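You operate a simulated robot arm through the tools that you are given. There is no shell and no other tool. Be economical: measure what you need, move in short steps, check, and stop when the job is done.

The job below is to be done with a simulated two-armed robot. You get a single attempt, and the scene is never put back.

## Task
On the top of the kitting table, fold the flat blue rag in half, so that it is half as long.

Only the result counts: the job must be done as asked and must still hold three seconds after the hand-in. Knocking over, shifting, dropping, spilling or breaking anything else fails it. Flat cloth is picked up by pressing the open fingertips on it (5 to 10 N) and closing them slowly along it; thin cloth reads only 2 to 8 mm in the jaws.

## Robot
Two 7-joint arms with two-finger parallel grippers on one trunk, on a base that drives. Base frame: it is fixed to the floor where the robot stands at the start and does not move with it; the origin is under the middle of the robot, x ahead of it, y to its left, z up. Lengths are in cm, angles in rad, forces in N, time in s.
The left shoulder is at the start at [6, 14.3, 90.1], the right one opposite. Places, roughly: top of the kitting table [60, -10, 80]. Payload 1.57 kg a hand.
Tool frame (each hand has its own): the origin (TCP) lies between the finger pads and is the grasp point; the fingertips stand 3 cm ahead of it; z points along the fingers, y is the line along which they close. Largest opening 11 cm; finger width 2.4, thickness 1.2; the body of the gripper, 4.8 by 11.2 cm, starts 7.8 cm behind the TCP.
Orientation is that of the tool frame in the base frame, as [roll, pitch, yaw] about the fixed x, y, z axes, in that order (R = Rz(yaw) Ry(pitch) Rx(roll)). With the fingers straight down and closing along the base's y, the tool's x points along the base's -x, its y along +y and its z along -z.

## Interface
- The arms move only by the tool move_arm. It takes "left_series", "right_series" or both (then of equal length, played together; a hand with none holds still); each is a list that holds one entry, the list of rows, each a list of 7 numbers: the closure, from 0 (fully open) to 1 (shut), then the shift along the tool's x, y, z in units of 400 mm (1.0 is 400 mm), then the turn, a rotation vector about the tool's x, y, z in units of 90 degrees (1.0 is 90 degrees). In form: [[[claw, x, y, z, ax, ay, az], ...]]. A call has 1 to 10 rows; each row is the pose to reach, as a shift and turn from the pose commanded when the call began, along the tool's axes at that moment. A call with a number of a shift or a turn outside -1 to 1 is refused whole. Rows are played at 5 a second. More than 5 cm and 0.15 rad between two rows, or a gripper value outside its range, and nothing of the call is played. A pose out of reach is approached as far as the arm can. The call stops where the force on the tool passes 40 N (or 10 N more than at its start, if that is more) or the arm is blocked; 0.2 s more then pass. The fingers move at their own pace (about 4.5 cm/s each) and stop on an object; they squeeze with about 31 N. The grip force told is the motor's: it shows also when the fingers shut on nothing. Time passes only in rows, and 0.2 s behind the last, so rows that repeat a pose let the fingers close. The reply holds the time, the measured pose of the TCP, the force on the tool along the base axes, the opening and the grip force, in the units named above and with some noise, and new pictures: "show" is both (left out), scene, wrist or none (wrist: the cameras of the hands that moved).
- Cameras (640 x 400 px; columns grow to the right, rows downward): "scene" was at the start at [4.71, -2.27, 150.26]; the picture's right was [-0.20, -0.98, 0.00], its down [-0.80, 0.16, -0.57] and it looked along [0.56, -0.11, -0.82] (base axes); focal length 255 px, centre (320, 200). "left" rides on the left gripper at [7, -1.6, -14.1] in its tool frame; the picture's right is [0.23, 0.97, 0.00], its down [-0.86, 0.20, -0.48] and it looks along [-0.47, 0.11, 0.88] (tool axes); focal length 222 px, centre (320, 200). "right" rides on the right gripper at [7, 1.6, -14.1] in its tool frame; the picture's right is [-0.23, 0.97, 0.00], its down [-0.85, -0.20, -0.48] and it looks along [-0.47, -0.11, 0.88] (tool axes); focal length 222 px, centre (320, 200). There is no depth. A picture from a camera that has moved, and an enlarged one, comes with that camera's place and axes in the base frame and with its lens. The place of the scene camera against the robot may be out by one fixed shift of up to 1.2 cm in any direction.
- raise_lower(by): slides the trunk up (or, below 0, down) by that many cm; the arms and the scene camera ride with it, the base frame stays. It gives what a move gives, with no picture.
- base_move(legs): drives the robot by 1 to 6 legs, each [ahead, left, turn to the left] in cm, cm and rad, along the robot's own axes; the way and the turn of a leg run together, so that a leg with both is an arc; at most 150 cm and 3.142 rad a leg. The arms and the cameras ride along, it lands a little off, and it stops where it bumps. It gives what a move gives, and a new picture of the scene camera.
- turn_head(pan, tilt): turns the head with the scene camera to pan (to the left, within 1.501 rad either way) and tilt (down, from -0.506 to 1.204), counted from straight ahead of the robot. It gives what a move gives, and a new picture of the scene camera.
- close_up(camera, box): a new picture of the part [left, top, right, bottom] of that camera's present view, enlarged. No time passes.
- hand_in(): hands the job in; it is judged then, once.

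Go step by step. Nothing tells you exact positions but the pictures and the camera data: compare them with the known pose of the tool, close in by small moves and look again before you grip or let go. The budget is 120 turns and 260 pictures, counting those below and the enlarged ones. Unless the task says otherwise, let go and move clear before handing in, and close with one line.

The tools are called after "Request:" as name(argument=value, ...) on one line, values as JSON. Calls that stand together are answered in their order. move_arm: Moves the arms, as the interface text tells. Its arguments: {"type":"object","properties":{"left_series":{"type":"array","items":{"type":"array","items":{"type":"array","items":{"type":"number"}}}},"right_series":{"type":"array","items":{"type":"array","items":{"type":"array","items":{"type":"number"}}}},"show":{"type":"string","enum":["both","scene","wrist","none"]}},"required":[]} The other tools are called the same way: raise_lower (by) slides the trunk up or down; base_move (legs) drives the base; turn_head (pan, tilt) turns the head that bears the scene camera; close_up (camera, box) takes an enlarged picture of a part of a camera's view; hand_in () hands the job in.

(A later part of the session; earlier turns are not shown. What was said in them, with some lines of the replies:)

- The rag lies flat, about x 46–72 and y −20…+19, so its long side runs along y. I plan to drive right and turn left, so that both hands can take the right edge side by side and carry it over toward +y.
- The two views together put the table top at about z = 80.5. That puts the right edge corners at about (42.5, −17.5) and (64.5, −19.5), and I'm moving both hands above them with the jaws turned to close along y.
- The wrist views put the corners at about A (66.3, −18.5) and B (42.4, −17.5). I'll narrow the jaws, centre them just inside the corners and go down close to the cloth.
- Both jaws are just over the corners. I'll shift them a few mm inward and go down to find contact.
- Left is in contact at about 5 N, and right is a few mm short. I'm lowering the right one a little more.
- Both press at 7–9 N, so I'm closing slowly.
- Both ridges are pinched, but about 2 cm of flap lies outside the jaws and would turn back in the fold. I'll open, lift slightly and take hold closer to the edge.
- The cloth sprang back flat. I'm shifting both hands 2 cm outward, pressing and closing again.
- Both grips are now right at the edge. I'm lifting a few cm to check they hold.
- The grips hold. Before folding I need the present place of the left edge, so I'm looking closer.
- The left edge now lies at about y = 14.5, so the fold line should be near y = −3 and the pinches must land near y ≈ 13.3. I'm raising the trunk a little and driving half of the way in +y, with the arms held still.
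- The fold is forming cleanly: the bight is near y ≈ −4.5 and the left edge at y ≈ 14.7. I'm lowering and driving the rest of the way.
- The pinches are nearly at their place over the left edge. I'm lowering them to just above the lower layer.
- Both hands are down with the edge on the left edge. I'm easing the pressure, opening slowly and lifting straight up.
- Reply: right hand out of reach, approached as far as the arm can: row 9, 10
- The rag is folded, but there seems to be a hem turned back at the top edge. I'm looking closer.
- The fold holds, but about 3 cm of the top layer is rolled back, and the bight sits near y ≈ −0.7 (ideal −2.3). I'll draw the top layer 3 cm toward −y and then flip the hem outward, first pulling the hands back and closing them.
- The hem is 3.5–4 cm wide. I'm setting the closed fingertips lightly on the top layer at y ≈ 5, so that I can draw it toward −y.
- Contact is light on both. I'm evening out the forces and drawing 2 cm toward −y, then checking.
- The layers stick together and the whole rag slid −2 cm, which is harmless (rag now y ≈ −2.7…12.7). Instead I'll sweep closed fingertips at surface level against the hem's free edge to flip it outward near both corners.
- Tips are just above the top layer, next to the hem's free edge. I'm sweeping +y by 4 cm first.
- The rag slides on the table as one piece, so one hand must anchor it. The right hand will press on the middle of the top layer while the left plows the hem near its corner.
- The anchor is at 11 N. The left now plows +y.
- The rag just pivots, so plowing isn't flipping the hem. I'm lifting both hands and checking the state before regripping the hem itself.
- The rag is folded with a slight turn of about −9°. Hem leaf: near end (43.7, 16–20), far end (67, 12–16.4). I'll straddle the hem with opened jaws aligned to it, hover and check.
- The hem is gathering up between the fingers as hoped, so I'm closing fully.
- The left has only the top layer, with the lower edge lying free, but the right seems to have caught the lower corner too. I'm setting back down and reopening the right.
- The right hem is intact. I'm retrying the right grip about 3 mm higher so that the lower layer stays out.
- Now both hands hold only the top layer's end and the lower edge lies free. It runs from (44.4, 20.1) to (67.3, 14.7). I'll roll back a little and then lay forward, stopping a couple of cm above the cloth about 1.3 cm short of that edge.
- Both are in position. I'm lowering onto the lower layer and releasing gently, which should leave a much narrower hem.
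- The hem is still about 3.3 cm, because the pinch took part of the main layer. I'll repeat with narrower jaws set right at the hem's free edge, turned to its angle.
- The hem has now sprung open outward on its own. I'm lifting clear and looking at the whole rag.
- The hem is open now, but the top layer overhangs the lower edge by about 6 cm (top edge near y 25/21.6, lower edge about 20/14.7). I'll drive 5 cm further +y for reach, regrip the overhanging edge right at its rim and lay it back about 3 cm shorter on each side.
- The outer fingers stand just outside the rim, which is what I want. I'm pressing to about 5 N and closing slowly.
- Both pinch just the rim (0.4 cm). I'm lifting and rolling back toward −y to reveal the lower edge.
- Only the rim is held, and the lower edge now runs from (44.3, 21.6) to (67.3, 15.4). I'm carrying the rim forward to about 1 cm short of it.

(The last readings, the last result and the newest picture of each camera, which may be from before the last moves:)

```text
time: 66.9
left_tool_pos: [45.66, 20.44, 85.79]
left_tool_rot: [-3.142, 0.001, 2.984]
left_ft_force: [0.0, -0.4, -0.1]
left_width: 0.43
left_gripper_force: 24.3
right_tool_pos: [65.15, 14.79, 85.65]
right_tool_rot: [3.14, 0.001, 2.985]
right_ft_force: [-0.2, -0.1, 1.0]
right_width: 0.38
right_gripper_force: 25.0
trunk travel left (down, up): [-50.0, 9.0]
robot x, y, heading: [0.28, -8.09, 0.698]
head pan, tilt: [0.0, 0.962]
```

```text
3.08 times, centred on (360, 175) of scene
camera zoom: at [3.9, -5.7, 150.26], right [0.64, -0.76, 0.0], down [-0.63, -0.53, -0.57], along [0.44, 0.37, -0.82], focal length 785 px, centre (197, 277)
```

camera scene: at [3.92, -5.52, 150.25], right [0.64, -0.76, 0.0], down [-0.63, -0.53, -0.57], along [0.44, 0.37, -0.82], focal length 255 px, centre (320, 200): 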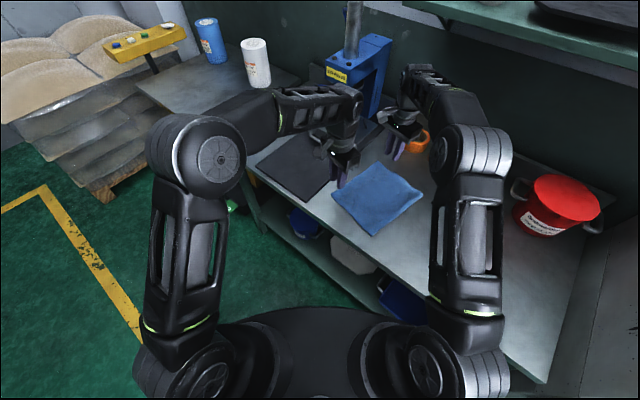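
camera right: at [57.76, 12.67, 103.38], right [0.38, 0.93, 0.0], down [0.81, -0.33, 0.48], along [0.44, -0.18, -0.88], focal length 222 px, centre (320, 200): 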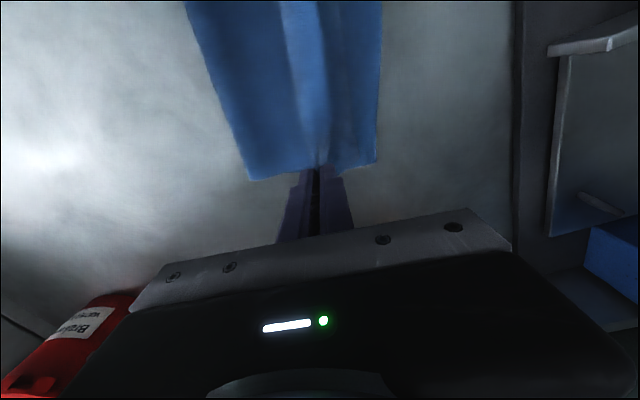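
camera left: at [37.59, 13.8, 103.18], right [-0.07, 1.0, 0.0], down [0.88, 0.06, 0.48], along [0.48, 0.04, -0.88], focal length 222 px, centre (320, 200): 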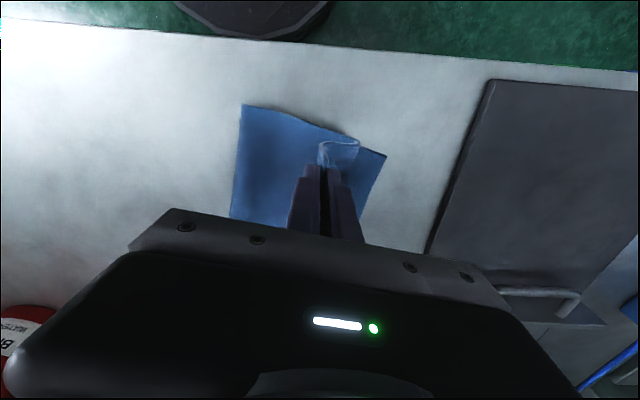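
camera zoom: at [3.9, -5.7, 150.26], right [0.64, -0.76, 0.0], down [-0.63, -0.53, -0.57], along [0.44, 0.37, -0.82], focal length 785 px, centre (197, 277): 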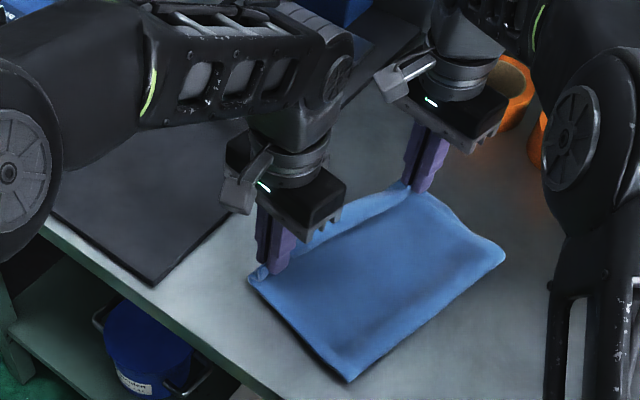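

Too much slack is left in the loop, so the fold would still land off-centre. I'll raise the rim back until the top layer hangs straight above the true half line (17.4 cm from the lower edge), then swing it down in an arc.

Request:
move_arm(left_series=[[[1, 0.0027, -0.025, -0.1, 0, 0, 0], [1, 0.008, -0.075, -0.1875, 0, 0, 0], [1, 0.016, -0.149, -0.2625, 0, 0, 0], [1, 0.025, -0.237, -0.3125, 0, 0, 0], [1, 0.034, -0.324, -0.3375, 0, 0, 0], [1, 0.042, -0.398, -0.3425, 0, 0, 0], [1, 0.042, -0.398, -0.3425, 0, 0, 0]]], right_series=[[[1, 0.0027, -0.025, -0.1, 0, 0, 0], [1, 0.008, -0.075, -0.1875, 0, 0, 0], [1, 0.016, -0.149, -0.2625, 0, 0, 0], [1, 0.025, -0.237, -0.3125, 0, 0, 0], [1, 0.034, -0.324, -0.3375, 0, 0, 0], [1, 0.042, -0.398, -0.3425, 0, 0, 0], [1, 0.042, -0.398, -0.3425, 0, 0, 0]]])

Request:
close_up(camera="scene", box=[260, 90, 440, 240])

Request:
close_up(camera="left", box=[150, 0, 630, 300])

```text
time: 68.5
left_tool_pos: [41.38, 4.87, 99.6]
left_tool_rot: [3.141, 0.0, 2.986]
left_ft_force: [0.9, 0.2, -0.4]
left_width: 0.41
left_gripper_force: 24.7
right_tool_pos: [61.04, -0.69, 99.16]
right_tool_rot: [3.14, 0.0, 2.984]
right_ft_force: [-0.1, -0.2, -0.3]
right_width: 0.38
right_gripper_force: 24.3
trunk travel left (down, up): [-50.0, 9.0]
robot x, y, heading: [-0.06, -7.65, 0.698]
head pan, tilt: [0.0, 0.962]
camera scene: at [3.92, -5.66, 150.26], right [0.64, -0.76, 0.0], down [-0.63, -0.53, -0.57], along [0.44, 0.37, -0.82], focal length 255 px, centre (320, 200)
camera right: at [54.44, 1.9, 113.25], right [0.38, 0.93, 0.0], down [0.81, -0.33, 0.48], along [0.44, -0.18, -0.88], focal length 222 px, centre (320, 200)
camera left: at [34.29, 4.34, 113.78], right [-0.07, 1.0, 0.0], down [0.88, 0.06, 0.48], along [0.48, 0.03, -0.88], focal length 222 px, centre (320, 200)
```

scene: 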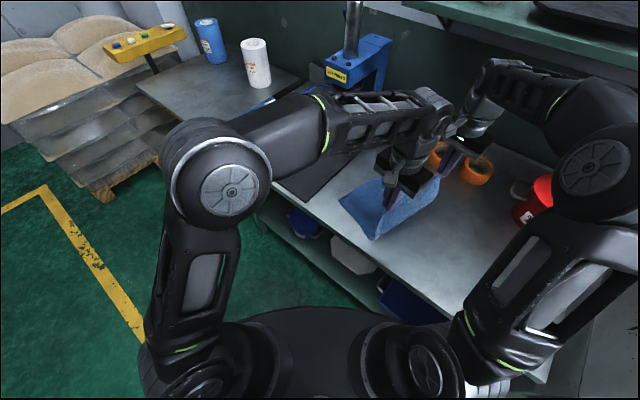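
right: 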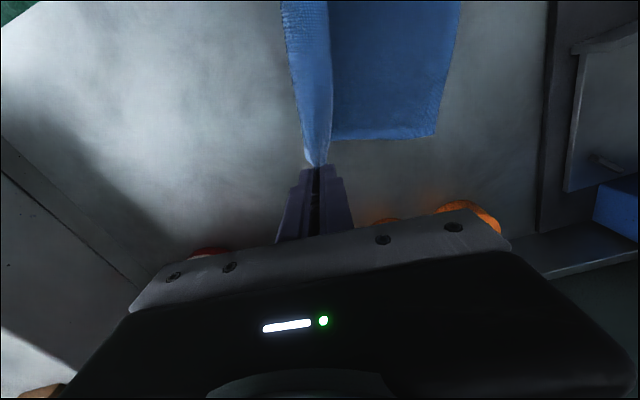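
left: 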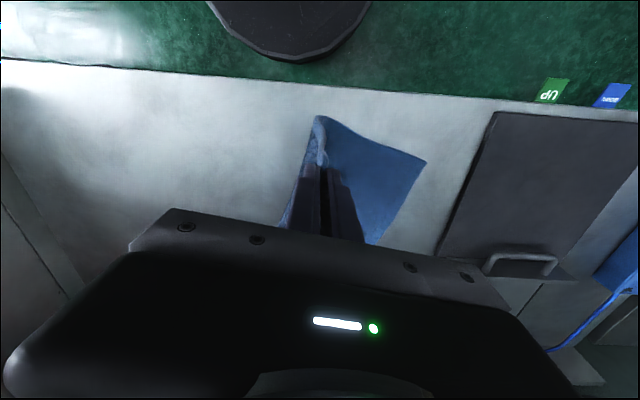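

```text
2.67 times, centred on (350, 165) of scene
camera zoom: at [3.92, -5.66, 150.26], right [0.64, -0.76, 0.0], down [-0.63, -0.53, -0.57], along [0.44, 0.37, -0.82], focal length 681 px, centre (240, 293)
```

zoom: 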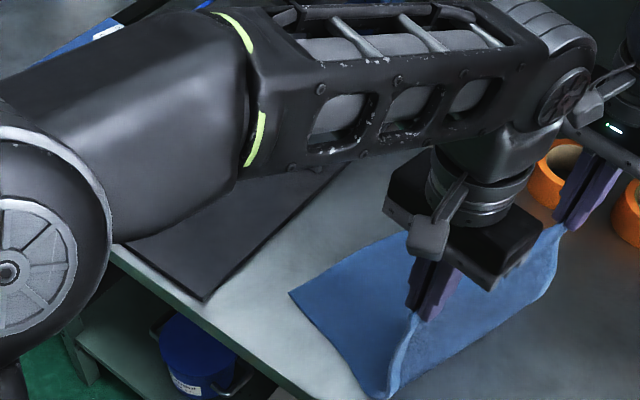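

```text
1.33 times, centred on (390, 150) of left
camera zoom: at [34.29, 4.34, 113.78], right [-0.07, 1.0, 0.0], down [0.88, 0.06, 0.48], along [0.48, 0.03, -0.88], focal length 296 px, centre (227, 267)
```

zoom: 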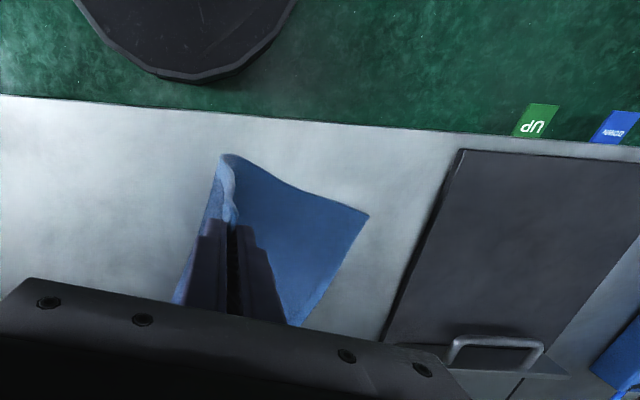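

The top layer now hangs straight up from the half line, and the lower edge hasn't moved. I'm swinging the rim down in an arc toward the lower edge.

Request:
move_arm(left_series=[[[1, -0.0098, 0.0921, 0.025, 0, 0, 0], [1, -0.0204, 0.1917, 0.07, 0, 0, 0], [1, -0.0284, 0.2664, 0.12, 0, 0, 0], [1, -0.0342, 0.3212, 0.18, 0, 0, 0], [1, -0.0384, 0.361, 0.2425, 0, 0, 0], [1, -0.0408, 0.3835, 0.3075, 0, 0, 0], [1, -0.0419, 0.3934, 0.35, 0, 0, 0], [1, -0.0419, 0.3934, 0.35, 0, 0, 0]]], right_series=[[[1, -0.0098, 0.0921, 0.025, 0, 0, 0], [1, -0.0204, 0.1917, 0.07, 0, 0, 0], [1, -0.0284, 0.2664, 0.12, 0, 0, 0], [1, -0.0342, 0.3212, 0.18, 0, 0, 0], [1, -0.0384, 0.361, 0.2425, 0, 0, 0], [1, -0.0408, 0.3835, 0.3, 0, 0, 0], [1, -0.0419, 0.3934, 0.34, 0, 0, 0], [1, -0.0419, 0.3934, 0.34, 0, 0, 0]]], show="none")

Request:
close_up(camera="left", box=[110, 20, 430, 220])

Request:
close_up(camera="right", box=[110, 0, 430, 200])

Request:
close_up(camera="scene", box=[280, 110, 440, 240])

```text
time: 70.3
left_tool_pos: [45.85, 20.12, 85.5]
left_tool_rot: [-3.141, 0.0, 2.984]
left_ft_force: [-0.5, 0.5, 0.2]
left_width: 0.45
left_gripper_force: 25.2
right_tool_pos: [64.91, 14.78, 85.95]
right_tool_rot: [3.139, 0.003, 2.983]
right_ft_force: [0.1, 0.4, -0.2]
right_width: 0.38
right_gripper_force: 25.1
trunk travel left (down, up): [-50.0, 9.0]
robot x, y, heading: [0.07, -7.68, 0.702]
head pan, tilt: [0.0, 0.962]
```

```text
2.00 times, centred on (270, 120) of left
camera zoom: at [38.73, 19.6, 99.55], right [-0.07, 1.0, 0.0], down [0.88, 0.06, 0.48], along [0.48, 0.04, -0.88], focal length 444 px, centre (420, 360)
```

zoom: 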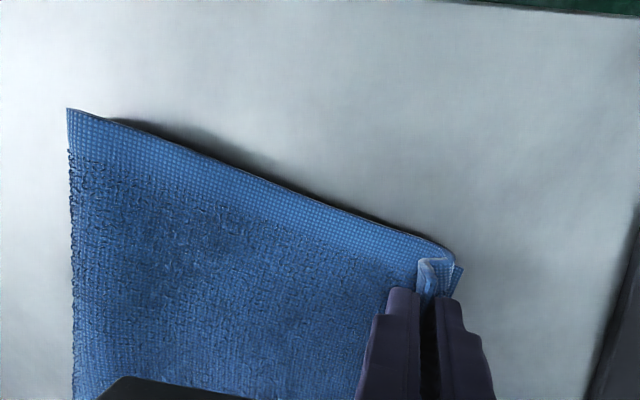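

```text
2.00 times, centred on (270, 100) of right
camera zoom: at [58.43, 17.39, 100.05], right [0.38, 0.93, 0.0], down [0.81, -0.33, 0.48], along [0.44, -0.18, -0.88], focal length 444 px, centre (420, 400)
```

zoom: 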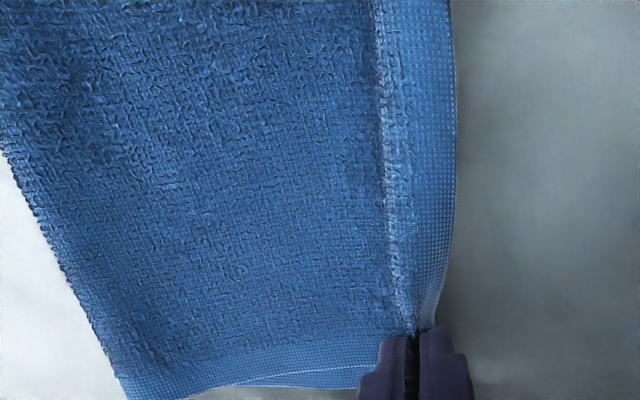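

```text
3.08 times, centred on (360, 175) of scene
camera zoom: at [3.89, -5.71, 150.26], right [0.64, -0.76, 0.0], down [-0.63, -0.53, -0.57], along [0.44, 0.37, -0.82], focal length 785 px, centre (197, 277)
```

zoom: 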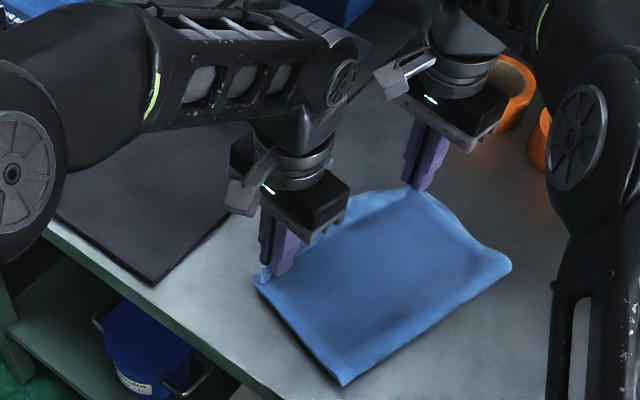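

The fold line is now nearly central (lower layer about 16.5 cm). I'm lowering, backing off a few mm and releasing.

Request:
move_arm(left_series=[[[1, 0, -0.01, 0.01, 0, 0, 0], [1, 0, -0.02, 0.02, 0, 0, 0], [1, 0, -0.02, 0.028, 0, 0, 0], [0.95, 0, -0.02, 0.028, 0, 0, 0], [0.9, 0, -0.02, 0.028, 0, 0, 0], [0.85, 0, -0.02, 0.025, 0, 0, 0], [0.8, 0, -0.02, 0.015, 0, 0, 0], [0.78, 0, -0.02, -0.03, 0, 0, 0], [0.78, 0, -0.02, -0.1, 0, 0, 0], [0.78, 0, -0.02, -0.16, 0, 0, 0]]], right_series=[[[1, 0, -0.01, 0.015, 0, 0, 0], [1, 0, -0.02, 0.03, 0, 0, 0], [1, 0, -0.02, 0.039, 0, 0, 0], [0.95, 0, -0.02, 0.039, 0, 0, 0], [0.9, 0, -0.02, 0.039, 0, 0, 0], [0.85, 0, -0.02, 0.035, 0, 0, 0], [0.8, 0, -0.02, 0.02, 0, 0, 0], [0.78, 0, -0.02, -0.03, 0, 0, 0], [0.78, 0, -0.02, -0.08, 0, 0, 0], [0.78, 0, -0.02, -0.12, 0, 0, 0]]], show="none")

Request:
close_up(camera="left", box=[110, 20, 430, 220])

Request:
close_up(camera="right", box=[110, 0, 430, 200])

Request:
close_up(camera="scene", box=[280, 110, 440, 240])

```text
time: 72.5
left_tool_pos: [45.59, 19.39, 91.91]
left_tool_rot: [-3.141, 0.0, 2.985]
left_ft_force: [-0.5, 0.2, 0.7]
left_width: 2.41
left_gripper_force: 0.0
right_tool_pos: [65.02, 13.81, 90.57]
right_tool_rot: [3.14, 0.001, 2.985]
right_ft_force: [0.2, -0.9, 0.3]
right_width: 2.41
right_gripper_force: 0.0
trunk travel left (down, up): [-50.0, 9.0]
robot x, y, heading: [-0.39, -7.41, 0.701]
head pan, tilt: [0.0, 0.962]
```

```text
2.00 times, centred on (270, 120) of left
camera zoom: at [38.42, 18.78, 106.11], right [-0.07, 1.0, 0.0], down [0.88, 0.06, 0.48], along [0.48, 0.03, -0.88], focal length 444 px, centre (420, 360)
```

zoom: 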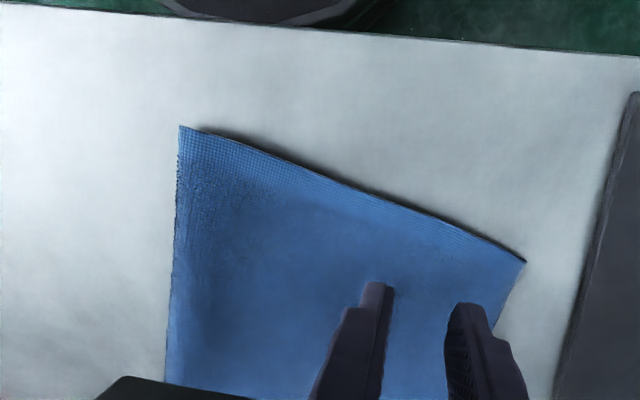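

```text
2.00 times, centred on (270, 100) of right
camera zoom: at [58.41, 16.42, 104.72], right [0.38, 0.93, 0.0], down [0.81, -0.33, 0.48], along [0.44, -0.18, -0.88], focal length 444 px, centre (420, 400)
```

zoom: 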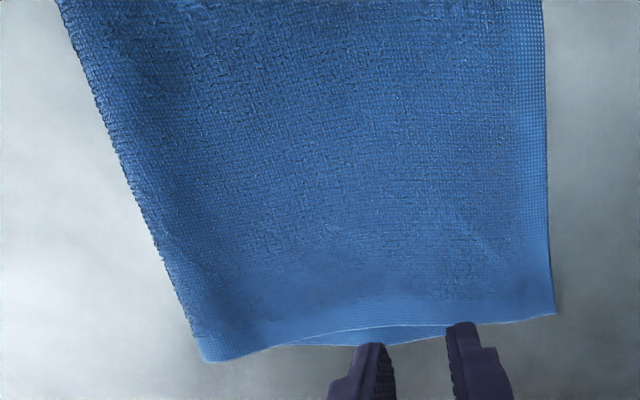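

```text
3.08 times, centred on (360, 175) of scene
camera zoom: at [3.87, -5.72, 150.26], right [0.64, -0.76, 0.0], down [-0.63, -0.53, -0.57], along [0.44, 0.37, -0.82], focal length 785 px, centre (197, 277)
```

zoom: 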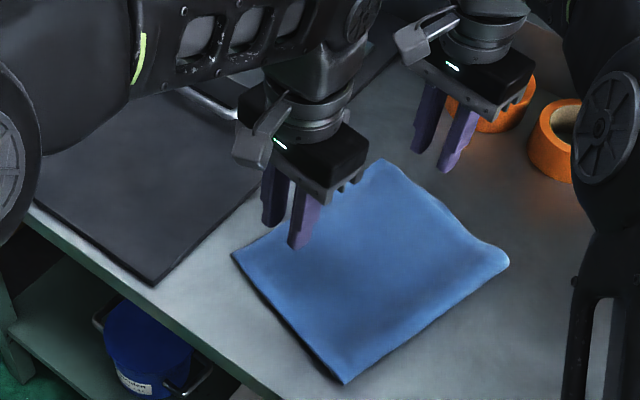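

The rim sprang out flat again with no hem, but it still overhangs the lower edge by about 4 cm (near) and 6 cm (far). I'll regrip the rim the same way and release it further back this time.

Request:
move_arm(left_series=[[[0.727, -0.007, 0.05, 0, 0, 0, 0.035], [0.727, -0.0137, 0.106, 0.05, 0, 0, 0.035], [0.727, -0.0137, 0.106, 0.12, 0, 0, 0.035], [0.727, -0.0137, 0.106, 0.18, 0, 0, 0.035], [0.727, -0.0137, 0.106, 0.205, 0, 0, 0.035], [0.727, -0.0137, 0.106, 0.205, 0, 0, 0.035]]], right_series=[[[0.727, -0.004, 0.07, 0, 0, 0, 0.035], [0.727, -0.007, 0.145, 0.04, 0, 0, 0.035], [0.727, -0.007, 0.145, 0.1, 0, 0, 0.035], [0.727, -0.007, 0.145, 0.15, 0, 0, 0.035], [0.727, -0.007, 0.145, 0.173, 0, 0, 0.035], [0.727, -0.007, 0.145, 0.173, 0, 0, 0.035]]], show="none")

Request:
close_up(camera="left", box=[200, 80, 440, 240])

Request:
close_up(camera="right", box=[200, 80, 440, 240])

```text
time: 73.9
left_tool_pos: [47.06, 23.56, 83.63]
left_tool_rot: [-3.139, 0.0, 2.931]
left_ft_force: [0.0, 0.4, 0.9]
left_width: 2.98
left_gripper_force: 0.0
right_tool_pos: [66.19, 19.7, 83.64]
right_tool_rot: [3.14, 0.001, 2.927]
right_ft_force: [-0.4, -0.9, 0.7]
right_width: 3.0
right_gripper_force: 0.2
trunk travel left (down, up): [-50.0, 9.0]
robot x, y, heading: [0.34, -7.62, 0.704]
head pan, tilt: [0.0, 0.962]
```

```text
2.50 times, centred on (320, 160) of left
camera zoom: at [39.79, 23.37, 97.81], right [-0.02, 1.0, 0.0], down [0.88, 0.01, 0.48], along [0.48, 0.01, -0.88], focal length 555 px, centre (320, 300)
```

zoom: 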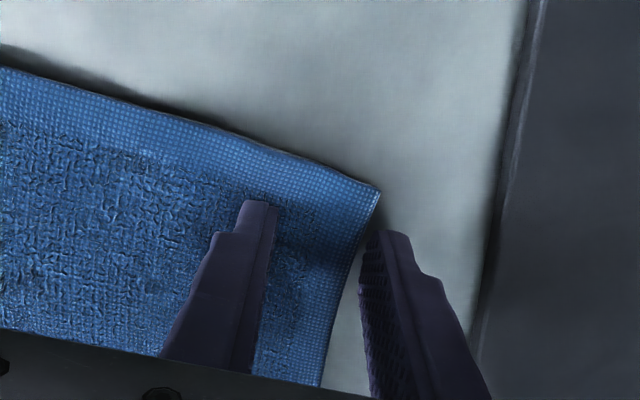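

```text
2.50 times, centred on (320, 160) of right
camera zoom: at [59.7, 22.62, 97.82], right [0.43, 0.9, 0.0], down [0.79, -0.38, 0.48], along [0.43, -0.2, -0.88], focal length 555 px, centre (320, 300)
```

zoom: 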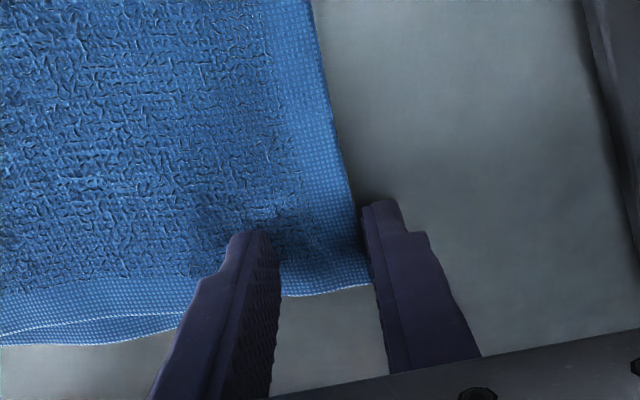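

Request:
move_arm(left_series=[[[0.727, 0, -0.007, 0.003, 0, 0, 0], [0.727, 0, -0.007, 0.006, 0, 0, 0], [0.76, 0, -0.007, 0.006, 0, 0, 0], [0.8, 0, -0.007, 0.006, 0, 0, 0], [0.84, 0, -0.007, 0.006, 0, 0, 0], [0.88, 0, -0.007, 0.006, 0, 0, 0], [0.92, 0, -0.007, 0.006, 0, 0, 0], [0.96, 0, -0.007, 0.006, 0, 0, 0], [1, 0, -0.007, 0.006, 0, 0, 0], [1, 0, -0.007, 0.006, 0, 0, 0]]], right_series=[[[0.727, 0, -0.004, 0.004, 0, 0, 0], [0.727, 0, -0.004, 0.007, 0, 0, 0], [0.76, 0, -0.004, 0.007, 0, 0, 0], [0.8, 0, -0.004, 0.007, 0, 0, 0], [0.84, 0, -0.004, 0.007, 0, 0, 0], [0.88, 0, -0.004, 0.007, 0, 0, 0], [0.92, 0, -0.004, 0.007, 0, 0, 0], [0.96, 0, -0.004, 0.007, 0, 0, 0], [1, 0, -0.004, 0.007, 0, 0, 0], [1, 0, -0.004, 0.007, 0, 0, 0]]], show="none")

Request:
close_up(camera="left", box=[200, 80, 440, 240])

Request:
close_up(camera="right", box=[200, 80, 440, 240])

```text
time: 76.1
left_tool_pos: [46.85, 23.21, 83.52]
left_tool_rot: [-3.141, 0.0, 2.929]
left_ft_force: [0.3, 0.1, 2.0]
left_width: 0.41
left_gripper_force: 24.5
right_tool_pos: [66.15, 19.45, 83.45]
right_tool_rot: [3.138, 0.001, 2.928]
right_ft_force: [-0.8, -0.6, 1.9]
right_width: 0.35
right_gripper_force: 24.5
trunk travel left (down, up): [-50.0, 9.0]
robot x, y, heading: [-0.16, -7.64, 0.7]
head pan, tilt: [0.0, 0.962]
```

```text
2.50 times, centred on (320, 160) of left
camera zoom: at [39.64, 23.02, 97.65], right [-0.02, 1.0, 0.0], down [0.88, 0.01, 0.48], along [0.48, 0.01, -0.88], focal length 555 px, centre (320, 300)
```

zoom: 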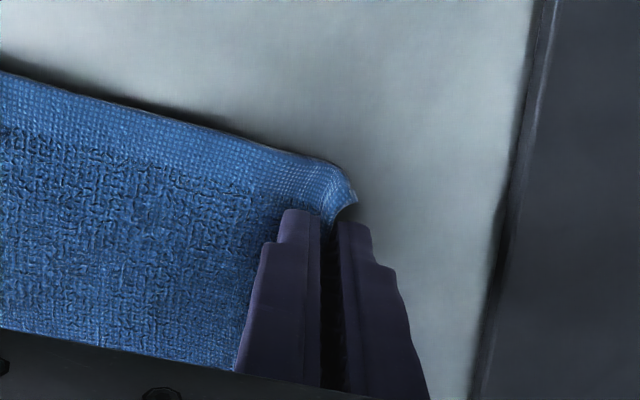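

```text
2.50 times, centred on (320, 160) of right
camera zoom: at [59.64, 22.4, 97.59], right [0.43, 0.9, 0.0], down [0.79, -0.38, 0.48], along [0.43, -0.2, -0.88], focal length 555 px, centre (320, 300)
```

zoom: 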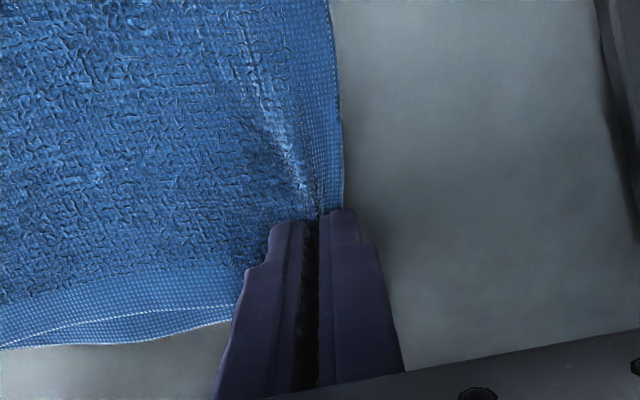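

Gripped by the rim again. I'm lifting in a reverse arc to hang the top layer straight above the half line.

Request:
move_arm(left_series=[[[1, 0.003, -0.024, -0.1, 0, 0, 0], [1, 0.009, -0.081, -0.2, 0, 0, 0], [1, 0.017, -0.158, -0.282, 0, 0, 0], [1, 0.027, -0.244, -0.342, 0, 0, 0], [1, 0.036, -0.335, -0.38, 0, 0, 0], [1, 0.046, -0.422, -0.4, 0, 0, 0], [1, 0.052, -0.479, -0.4, 0, 0, 0], [1, 0.052, -0.479, -0.4, 0, 0, 0]]], right_series=[[[1, 0.003, -0.027, -0.1, 0, 0, 0], [1, 0.009, -0.091, -0.2, 0, 0, 0], [1, 0.018, -0.177, -0.282, 0, 0, 0], [1, 0.028, -0.273, -0.342, 0, 0, 0], [1, 0.0385, -0.375, -0.38, 0, 0, 0], [1, 0.048, -0.472, -0.4, 0, 0, 0], [1, 0.055, -0.536, -0.4, 0, 0, 0], [1, 0.055, -0.536, -0.4, 0, 0, 0]]], show="wrist")

Request:
close_up(camera="left", box=[150, 0, 630, 300])

Request:
close_up(camera="scene", box=[280, 110, 460, 260])

```text
time: 77.9
left_tool_pos: [40.69, 4.88, 99.62]
left_tool_rot: [-3.141, 0.001, 2.931]
left_ft_force: [0.1, -0.2, -0.2]
left_width: 0.38
left_gripper_force: 24.6
right_tool_pos: [59.49, -1.08, 99.53]
right_tool_rot: [3.139, 0.0, 2.93]
right_ft_force: [-0.6, 0.7, -0.2]
right_width: 0.36
right_gripper_force: 25.1
trunk travel left (down, up): [-50.0, 9.0]
robot x, y, heading: [-0.2, -7.77, 0.699]
head pan, tilt: [0.0, 0.962]
camera right: at [52.96, 1.83, 113.63], right [0.43, 0.9, 0.0], down [0.79, -0.38, 0.48], along [0.43, -0.2, -0.88], focal length 222 px, centre (320, 200)
camera left: at [33.49, 4.62, 113.7], right [-0.02, 1.0, 0.0], down [0.88, 0.02, 0.48], along [0.48, 0.01, -0.88], focal length 222 px, centre (320, 200)
```

right: 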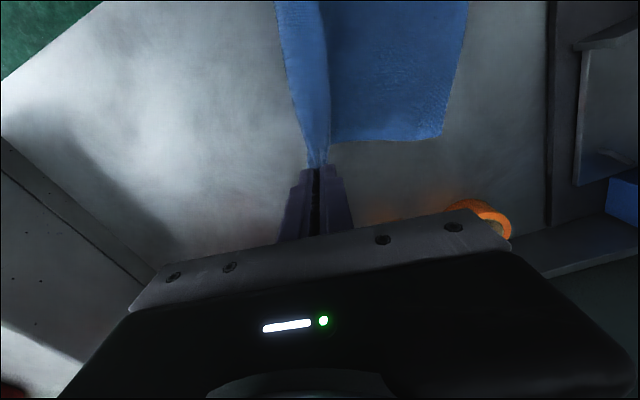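
left: 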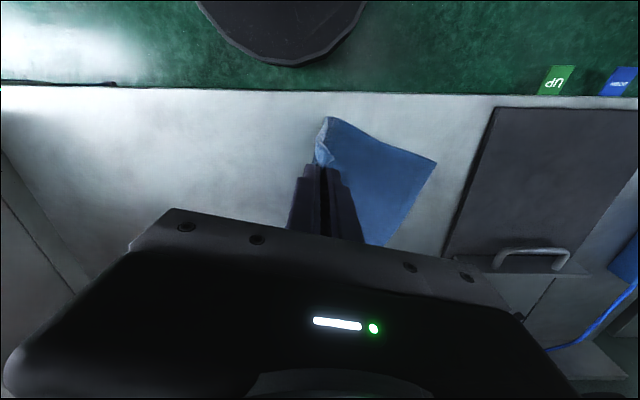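

```text
1.33 times, centred on (390, 150) of left
camera zoom: at [33.49, 4.62, 113.7], right [-0.02, 1.0, 0.0], down [0.88, 0.02, 0.48], along [0.48, 0.01, -0.88], focal length 296 px, centre (227, 267)
```

zoom: 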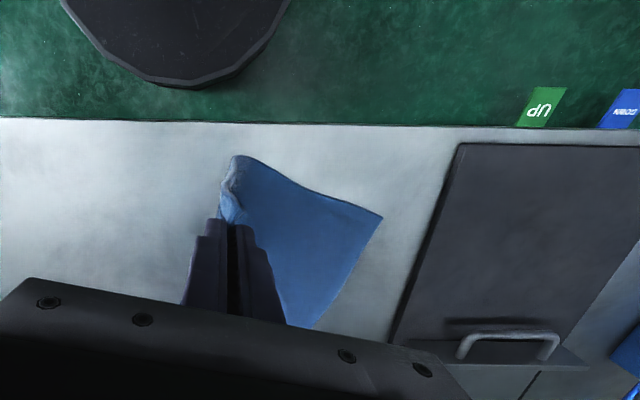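

```text
2.67 times, centred on (370, 185) of scene
camera zoom: at [3.92, -5.67, 150.26], right [0.64, -0.76, 0.0], down [-0.63, -0.53, -0.57], along [0.44, 0.37, -0.82], focal length 681 px, centre (187, 240)
```

zoom: 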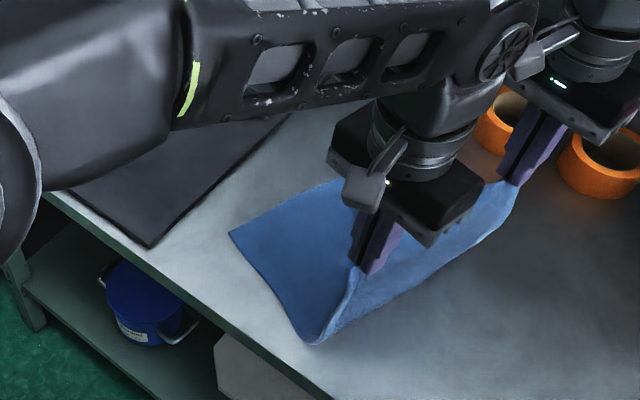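

The half line is well placed (lower layer about 17.5–18 cm). I'm swinging down but ending further back than before, so that the rim springs out to the lower edge.

Request:
move_arm(left_series=[[[1, -0.0093, 0.0744, 0.02, 0, 0, 0], [1, -0.0186, 0.1488, 0.0625, 0, 0, 0], [1, -0.0264, 0.2108, 0.125, 0, 0, 0], [1, -0.0319, 0.2554, 0.2, 0, 0, 0], [1, -0.0357, 0.2852, 0.275, 0, 0, 0], [1, -0.0381, 0.305, 0.33, 0, 0, 0], [1, -0.0403, 0.3224, 0.36, 0, 0, 0], [1, -0.0403, 0.3224, 0.36, 0, 0, 0]]], right_series=[[[1, -0.0082, 0.0658, 0.02, 0, 0, 0], [1, -0.0165, 0.1317, 0.0625, 0, 0, 0], [1, -0.0234, 0.1866, 0.125, 0, 0, 0], [1, -0.0282, 0.226, 0.2, 0, 0, 0], [1, -0.0316, 0.2524, 0.275, 0, 0, 0], [1, -0.0337, 0.27, 0.33, 0, 0, 0], [1, -0.0357, 0.2853, 0.36, 0, 0, 0], [1, -0.0357, 0.2853, 0.36, 0, 0, 0]]], show="none")

Request:
close_up(camera="left", box=[110, 20, 430, 220])

Request:
close_up(camera="right", box=[110, 0, 430, 200])

Request:
close_up(camera="scene", box=[280, 110, 440, 240])

```text
time: 79.7
left_tool_pos: [44.71, 17.21, 85.05]
left_tool_rot: [3.14, 0.001, 2.93]
left_ft_force: [1.9, -0.9, 1.1]
left_width: 0.37
left_gripper_force: 24.3
right_tool_pos: [63.4, 9.74, 85.14]
right_tool_rot: [3.139, -0.001, 2.929]
right_ft_force: [-1.1, 0.7, 0.0]
right_width: 0.35
right_gripper_force: 24.6
trunk travel left (down, up): [-50.0, 9.0]
robot x, y, heading: [-0.11, -7.8, 0.695]
head pan, tilt: [0.0, 0.962]
```

```text
2.00 times, centred on (270, 120) of left
camera zoom: at [37.67, 16.97, 99.25], right [-0.02, 1.0, 0.0], down [0.88, 0.01, 0.48], along [0.48, 0.01, -0.88], focal length 444 px, centre (420, 360)
```

zoom: 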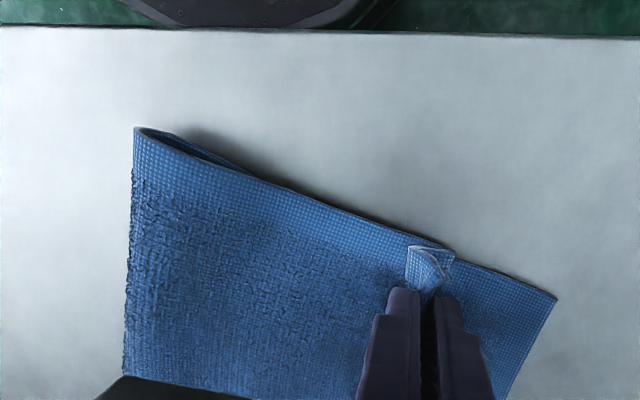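

```text
2.00 times, centred on (270, 100) of right
camera zoom: at [56.93, 12.7, 99.25], right [0.43, 0.9, 0.0], down [0.79, -0.38, 0.48], along [0.43, -0.2, -0.88], focal length 444 px, centre (420, 400)
```

zoom: 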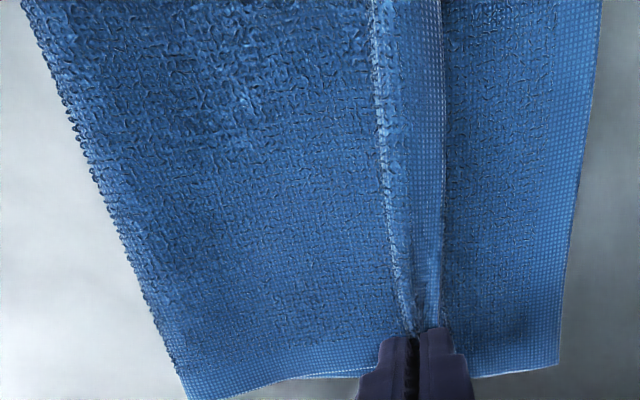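

```text
3.08 times, centred on (360, 175) of scene
camera zoom: at [3.89, -5.72, 150.26], right [0.64, -0.76, 0.0], down [-0.63, -0.53, -0.57], along [0.44, 0.37, -0.82], focal length 785 px, centre (197, 277)
```

zoom: 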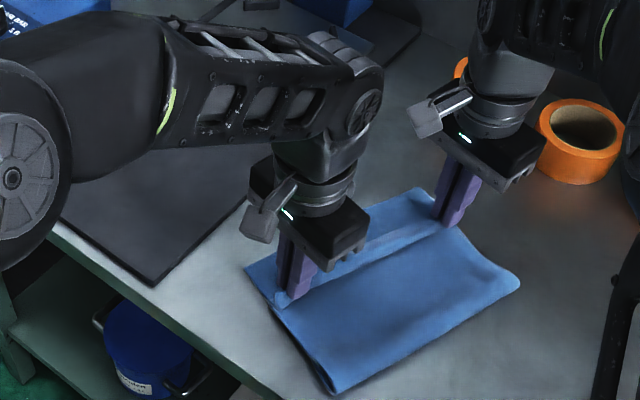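

The bight now sits 17.4 cm from the lower edge on both sides, exactly half. I'm releasing here so that the rim springs outward.

Request:
move_arm(left_series=[[[0.95, 0, 0, 0.008, 0, 0, 0], [0.9, 0, 0, 0.008, 0, 0, 0], [0.85, 0, 0, 0.008, 0, 0, 0], [0.8, 0, 0, 0.0, 0, 0, 0], [0.78, 0, 0, -0.05, 0, 0, 0], [0.78, 0, 0, -0.12, 0, 0, 0], [0.78, 0, 0, -0.18, 0, 0, 0], [0.78, 0, 0, -0.18, 0, 0, 0]]], right_series=[[[0.95, 0, 0, 0.008, 0, 0, 0], [0.9, 0, 0, 0.008, 0, 0, 0], [0.85, 0, 0, 0.008, 0, 0, 0], [0.8, 0, 0, 0.0, 0, 0, 0], [0.78, 0, 0, -0.05, 0, 0, 0], [0.78, 0, 0, -0.12, 0, 0, 0], [0.78, 0, 0, -0.16, 0, 0, 0], [0.78, 0, 0, -0.16, 0, 0, 0]]], show="none")

Request:
close_up(camera="left", box=[150, 20, 470, 220])

Request:
close_up(camera="right", box=[150, 0, 470, 200])

Request:
close_up(camera="scene", box=[280, 110, 440, 240])

```text
time: 81.5
left_tool_pos: [44.98, 17.26, 92.4]
left_tool_rot: [-3.141, -0.002, 2.927]
left_ft_force: [0.3, -0.5, -0.1]
left_width: 2.42
left_gripper_force: 0.0
right_tool_pos: [63.39, 9.89, 91.51]
right_tool_rot: [3.139, 0.0, 2.927]
right_ft_force: [0.8, 0.2, 0.2]
right_width: 2.42
right_gripper_force: 0.1
trunk travel left (down, up): [-50.0, 9.0]
robot x, y, heading: [0.49, -7.63, 0.699]
head pan, tilt: [0.0, 0.962]
```

```text
2.00 times, centred on (310, 120) of left
camera zoom: at [37.81, 17.06, 106.54], right [-0.02, 1.0, 0.0], down [0.88, 0.01, 0.48], along [0.48, 0.01, -0.88], focal length 444 px, centre (340, 360)
```

zoom: 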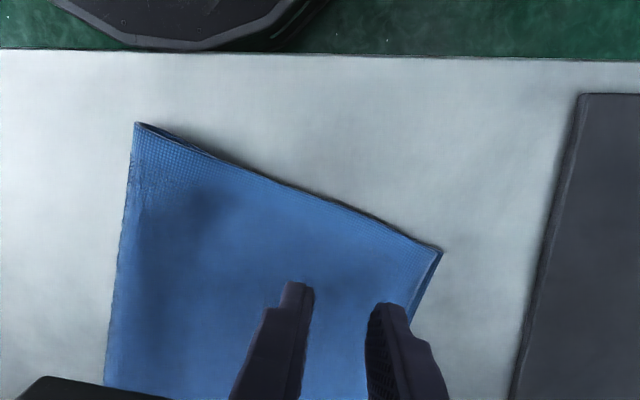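

```text
2.00 times, centred on (310, 100) of right
camera zoom: at [56.92, 12.85, 105.62], right [0.43, 0.9, 0.0], down [0.79, -0.38, 0.48], along [0.43, -0.2, -0.88], focal length 444 px, centre (340, 400)
```

zoom: 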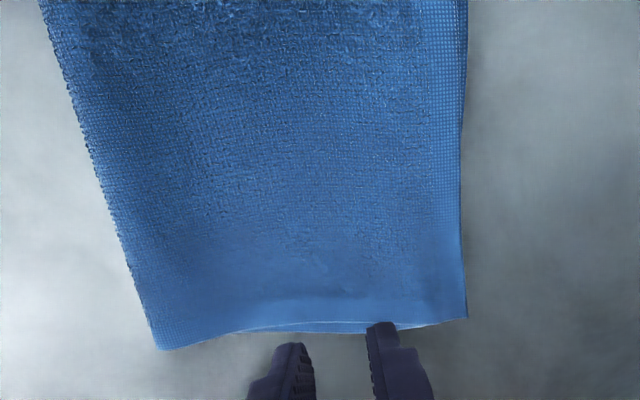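

```text
3.08 times, centred on (360, 175) of scene
camera zoom: at [3.92, -5.7, 150.26], right [0.64, -0.76, 0.0], down [-0.63, -0.53, -0.57], along [0.44, 0.37, -0.82], focal length 785 px, centre (197, 277)
```

zoom: 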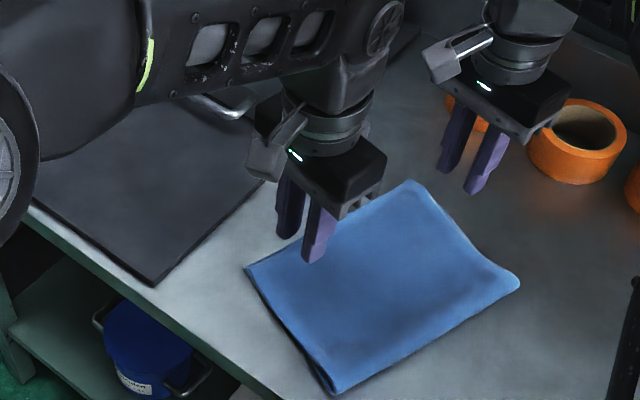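

The rag is now folded exactly in half, with its corners and edges aligned and no hem. I'm raising the hands clear and taking a last look.

Request:
move_arm(left_series=[[[0.78, 0, -0.05, -0.08, 0, 0, 0], [0.78, 0, -0.12, -0.15, 0, 0, 0], [0.78, 0, -0.2, -0.2, 0, 0, 0], [0.78, 0, -0.2, -0.2, 0, 0, 0]]], right_series=[[[0.78, 0, -0.05, -0.08, 0, 0, 0], [0.78, 0, -0.12, -0.15, 0, 0, 0], [0.78, 0, -0.2, -0.2, 0, 0, 0], [0.78, 0, -0.2, -0.2, 0, 0, 0]]])

```text
time: 82.5
left_tool_pos: [43.2, 9.62, 99.99]
left_tool_rot: [3.141, -0.001, 2.931]
left_ft_force: [-0.4, 0.2, -1.0]
left_width: 2.43
left_gripper_force: 0.1
right_tool_pos: [61.72, 2.12, 99.21]
right_tool_rot: [3.14, -0.001, 2.93]
right_ft_force: [0.0, 0.6, 0.3]
right_width: 2.43
right_gripper_force: 0.1
trunk travel left (down, up): [-50.0, 9.0]
robot x, y, heading: [-0.3, -7.79, 0.7]
head pan, tilt: [0.0, 0.962]
camera scene: at [3.94, -5.63, 150.25], right [0.64, -0.76, 0.0], down [-0.63, -0.53, -0.57], along [0.44, 0.37, -0.82], focal length 255 px, centre (320, 200)
camera right: at [55.23, 5.07, 113.31], right [0.43, 0.9, 0.0], down [0.79, -0.38, 0.48], along [0.43, -0.2, -0.88], focal length 222 px, centre (320, 200)
camera left: at [36.05, 9.48, 114.27], right [-0.02, 1.0, 0.0], down [0.88, 0.02, 0.48], along [0.48, 0.01, -0.88], focal length 222 px, centre (320, 200)
```

scene: 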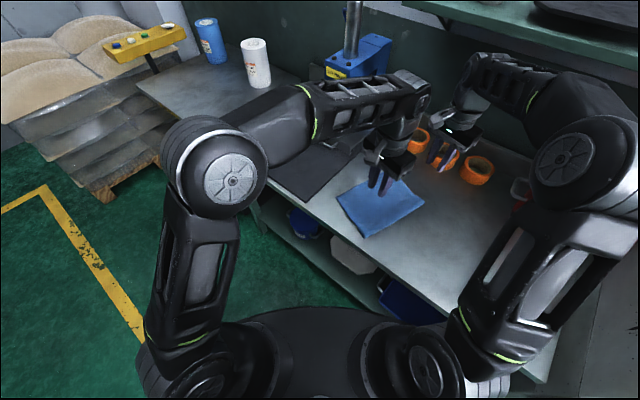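
right: 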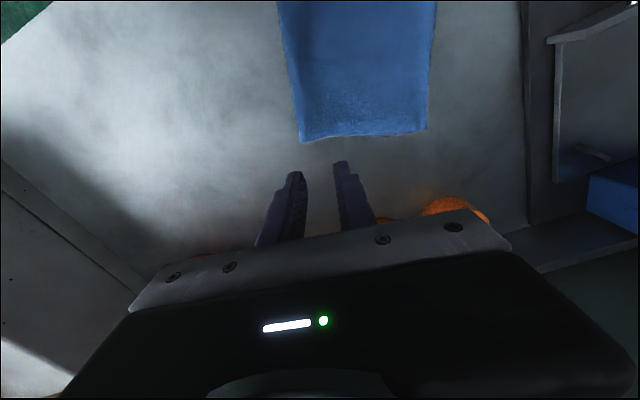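
left: 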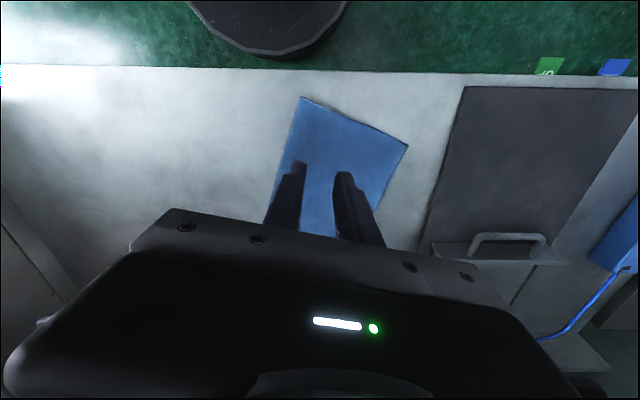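

The rag lies flat and folded in half, the hands are clear and nothing else looks disturbed, so I'm handing in.

Request:
hand_in()

```text
The job is handed in.
```

I folded the blue rag in half on the kitting table, down to about 17.4 cm from 34.9 cm, with its edges aligned, the hands clear and nothing else visibly disturbed. It now lies a few centimetres further left, turned about 19° from where it started.
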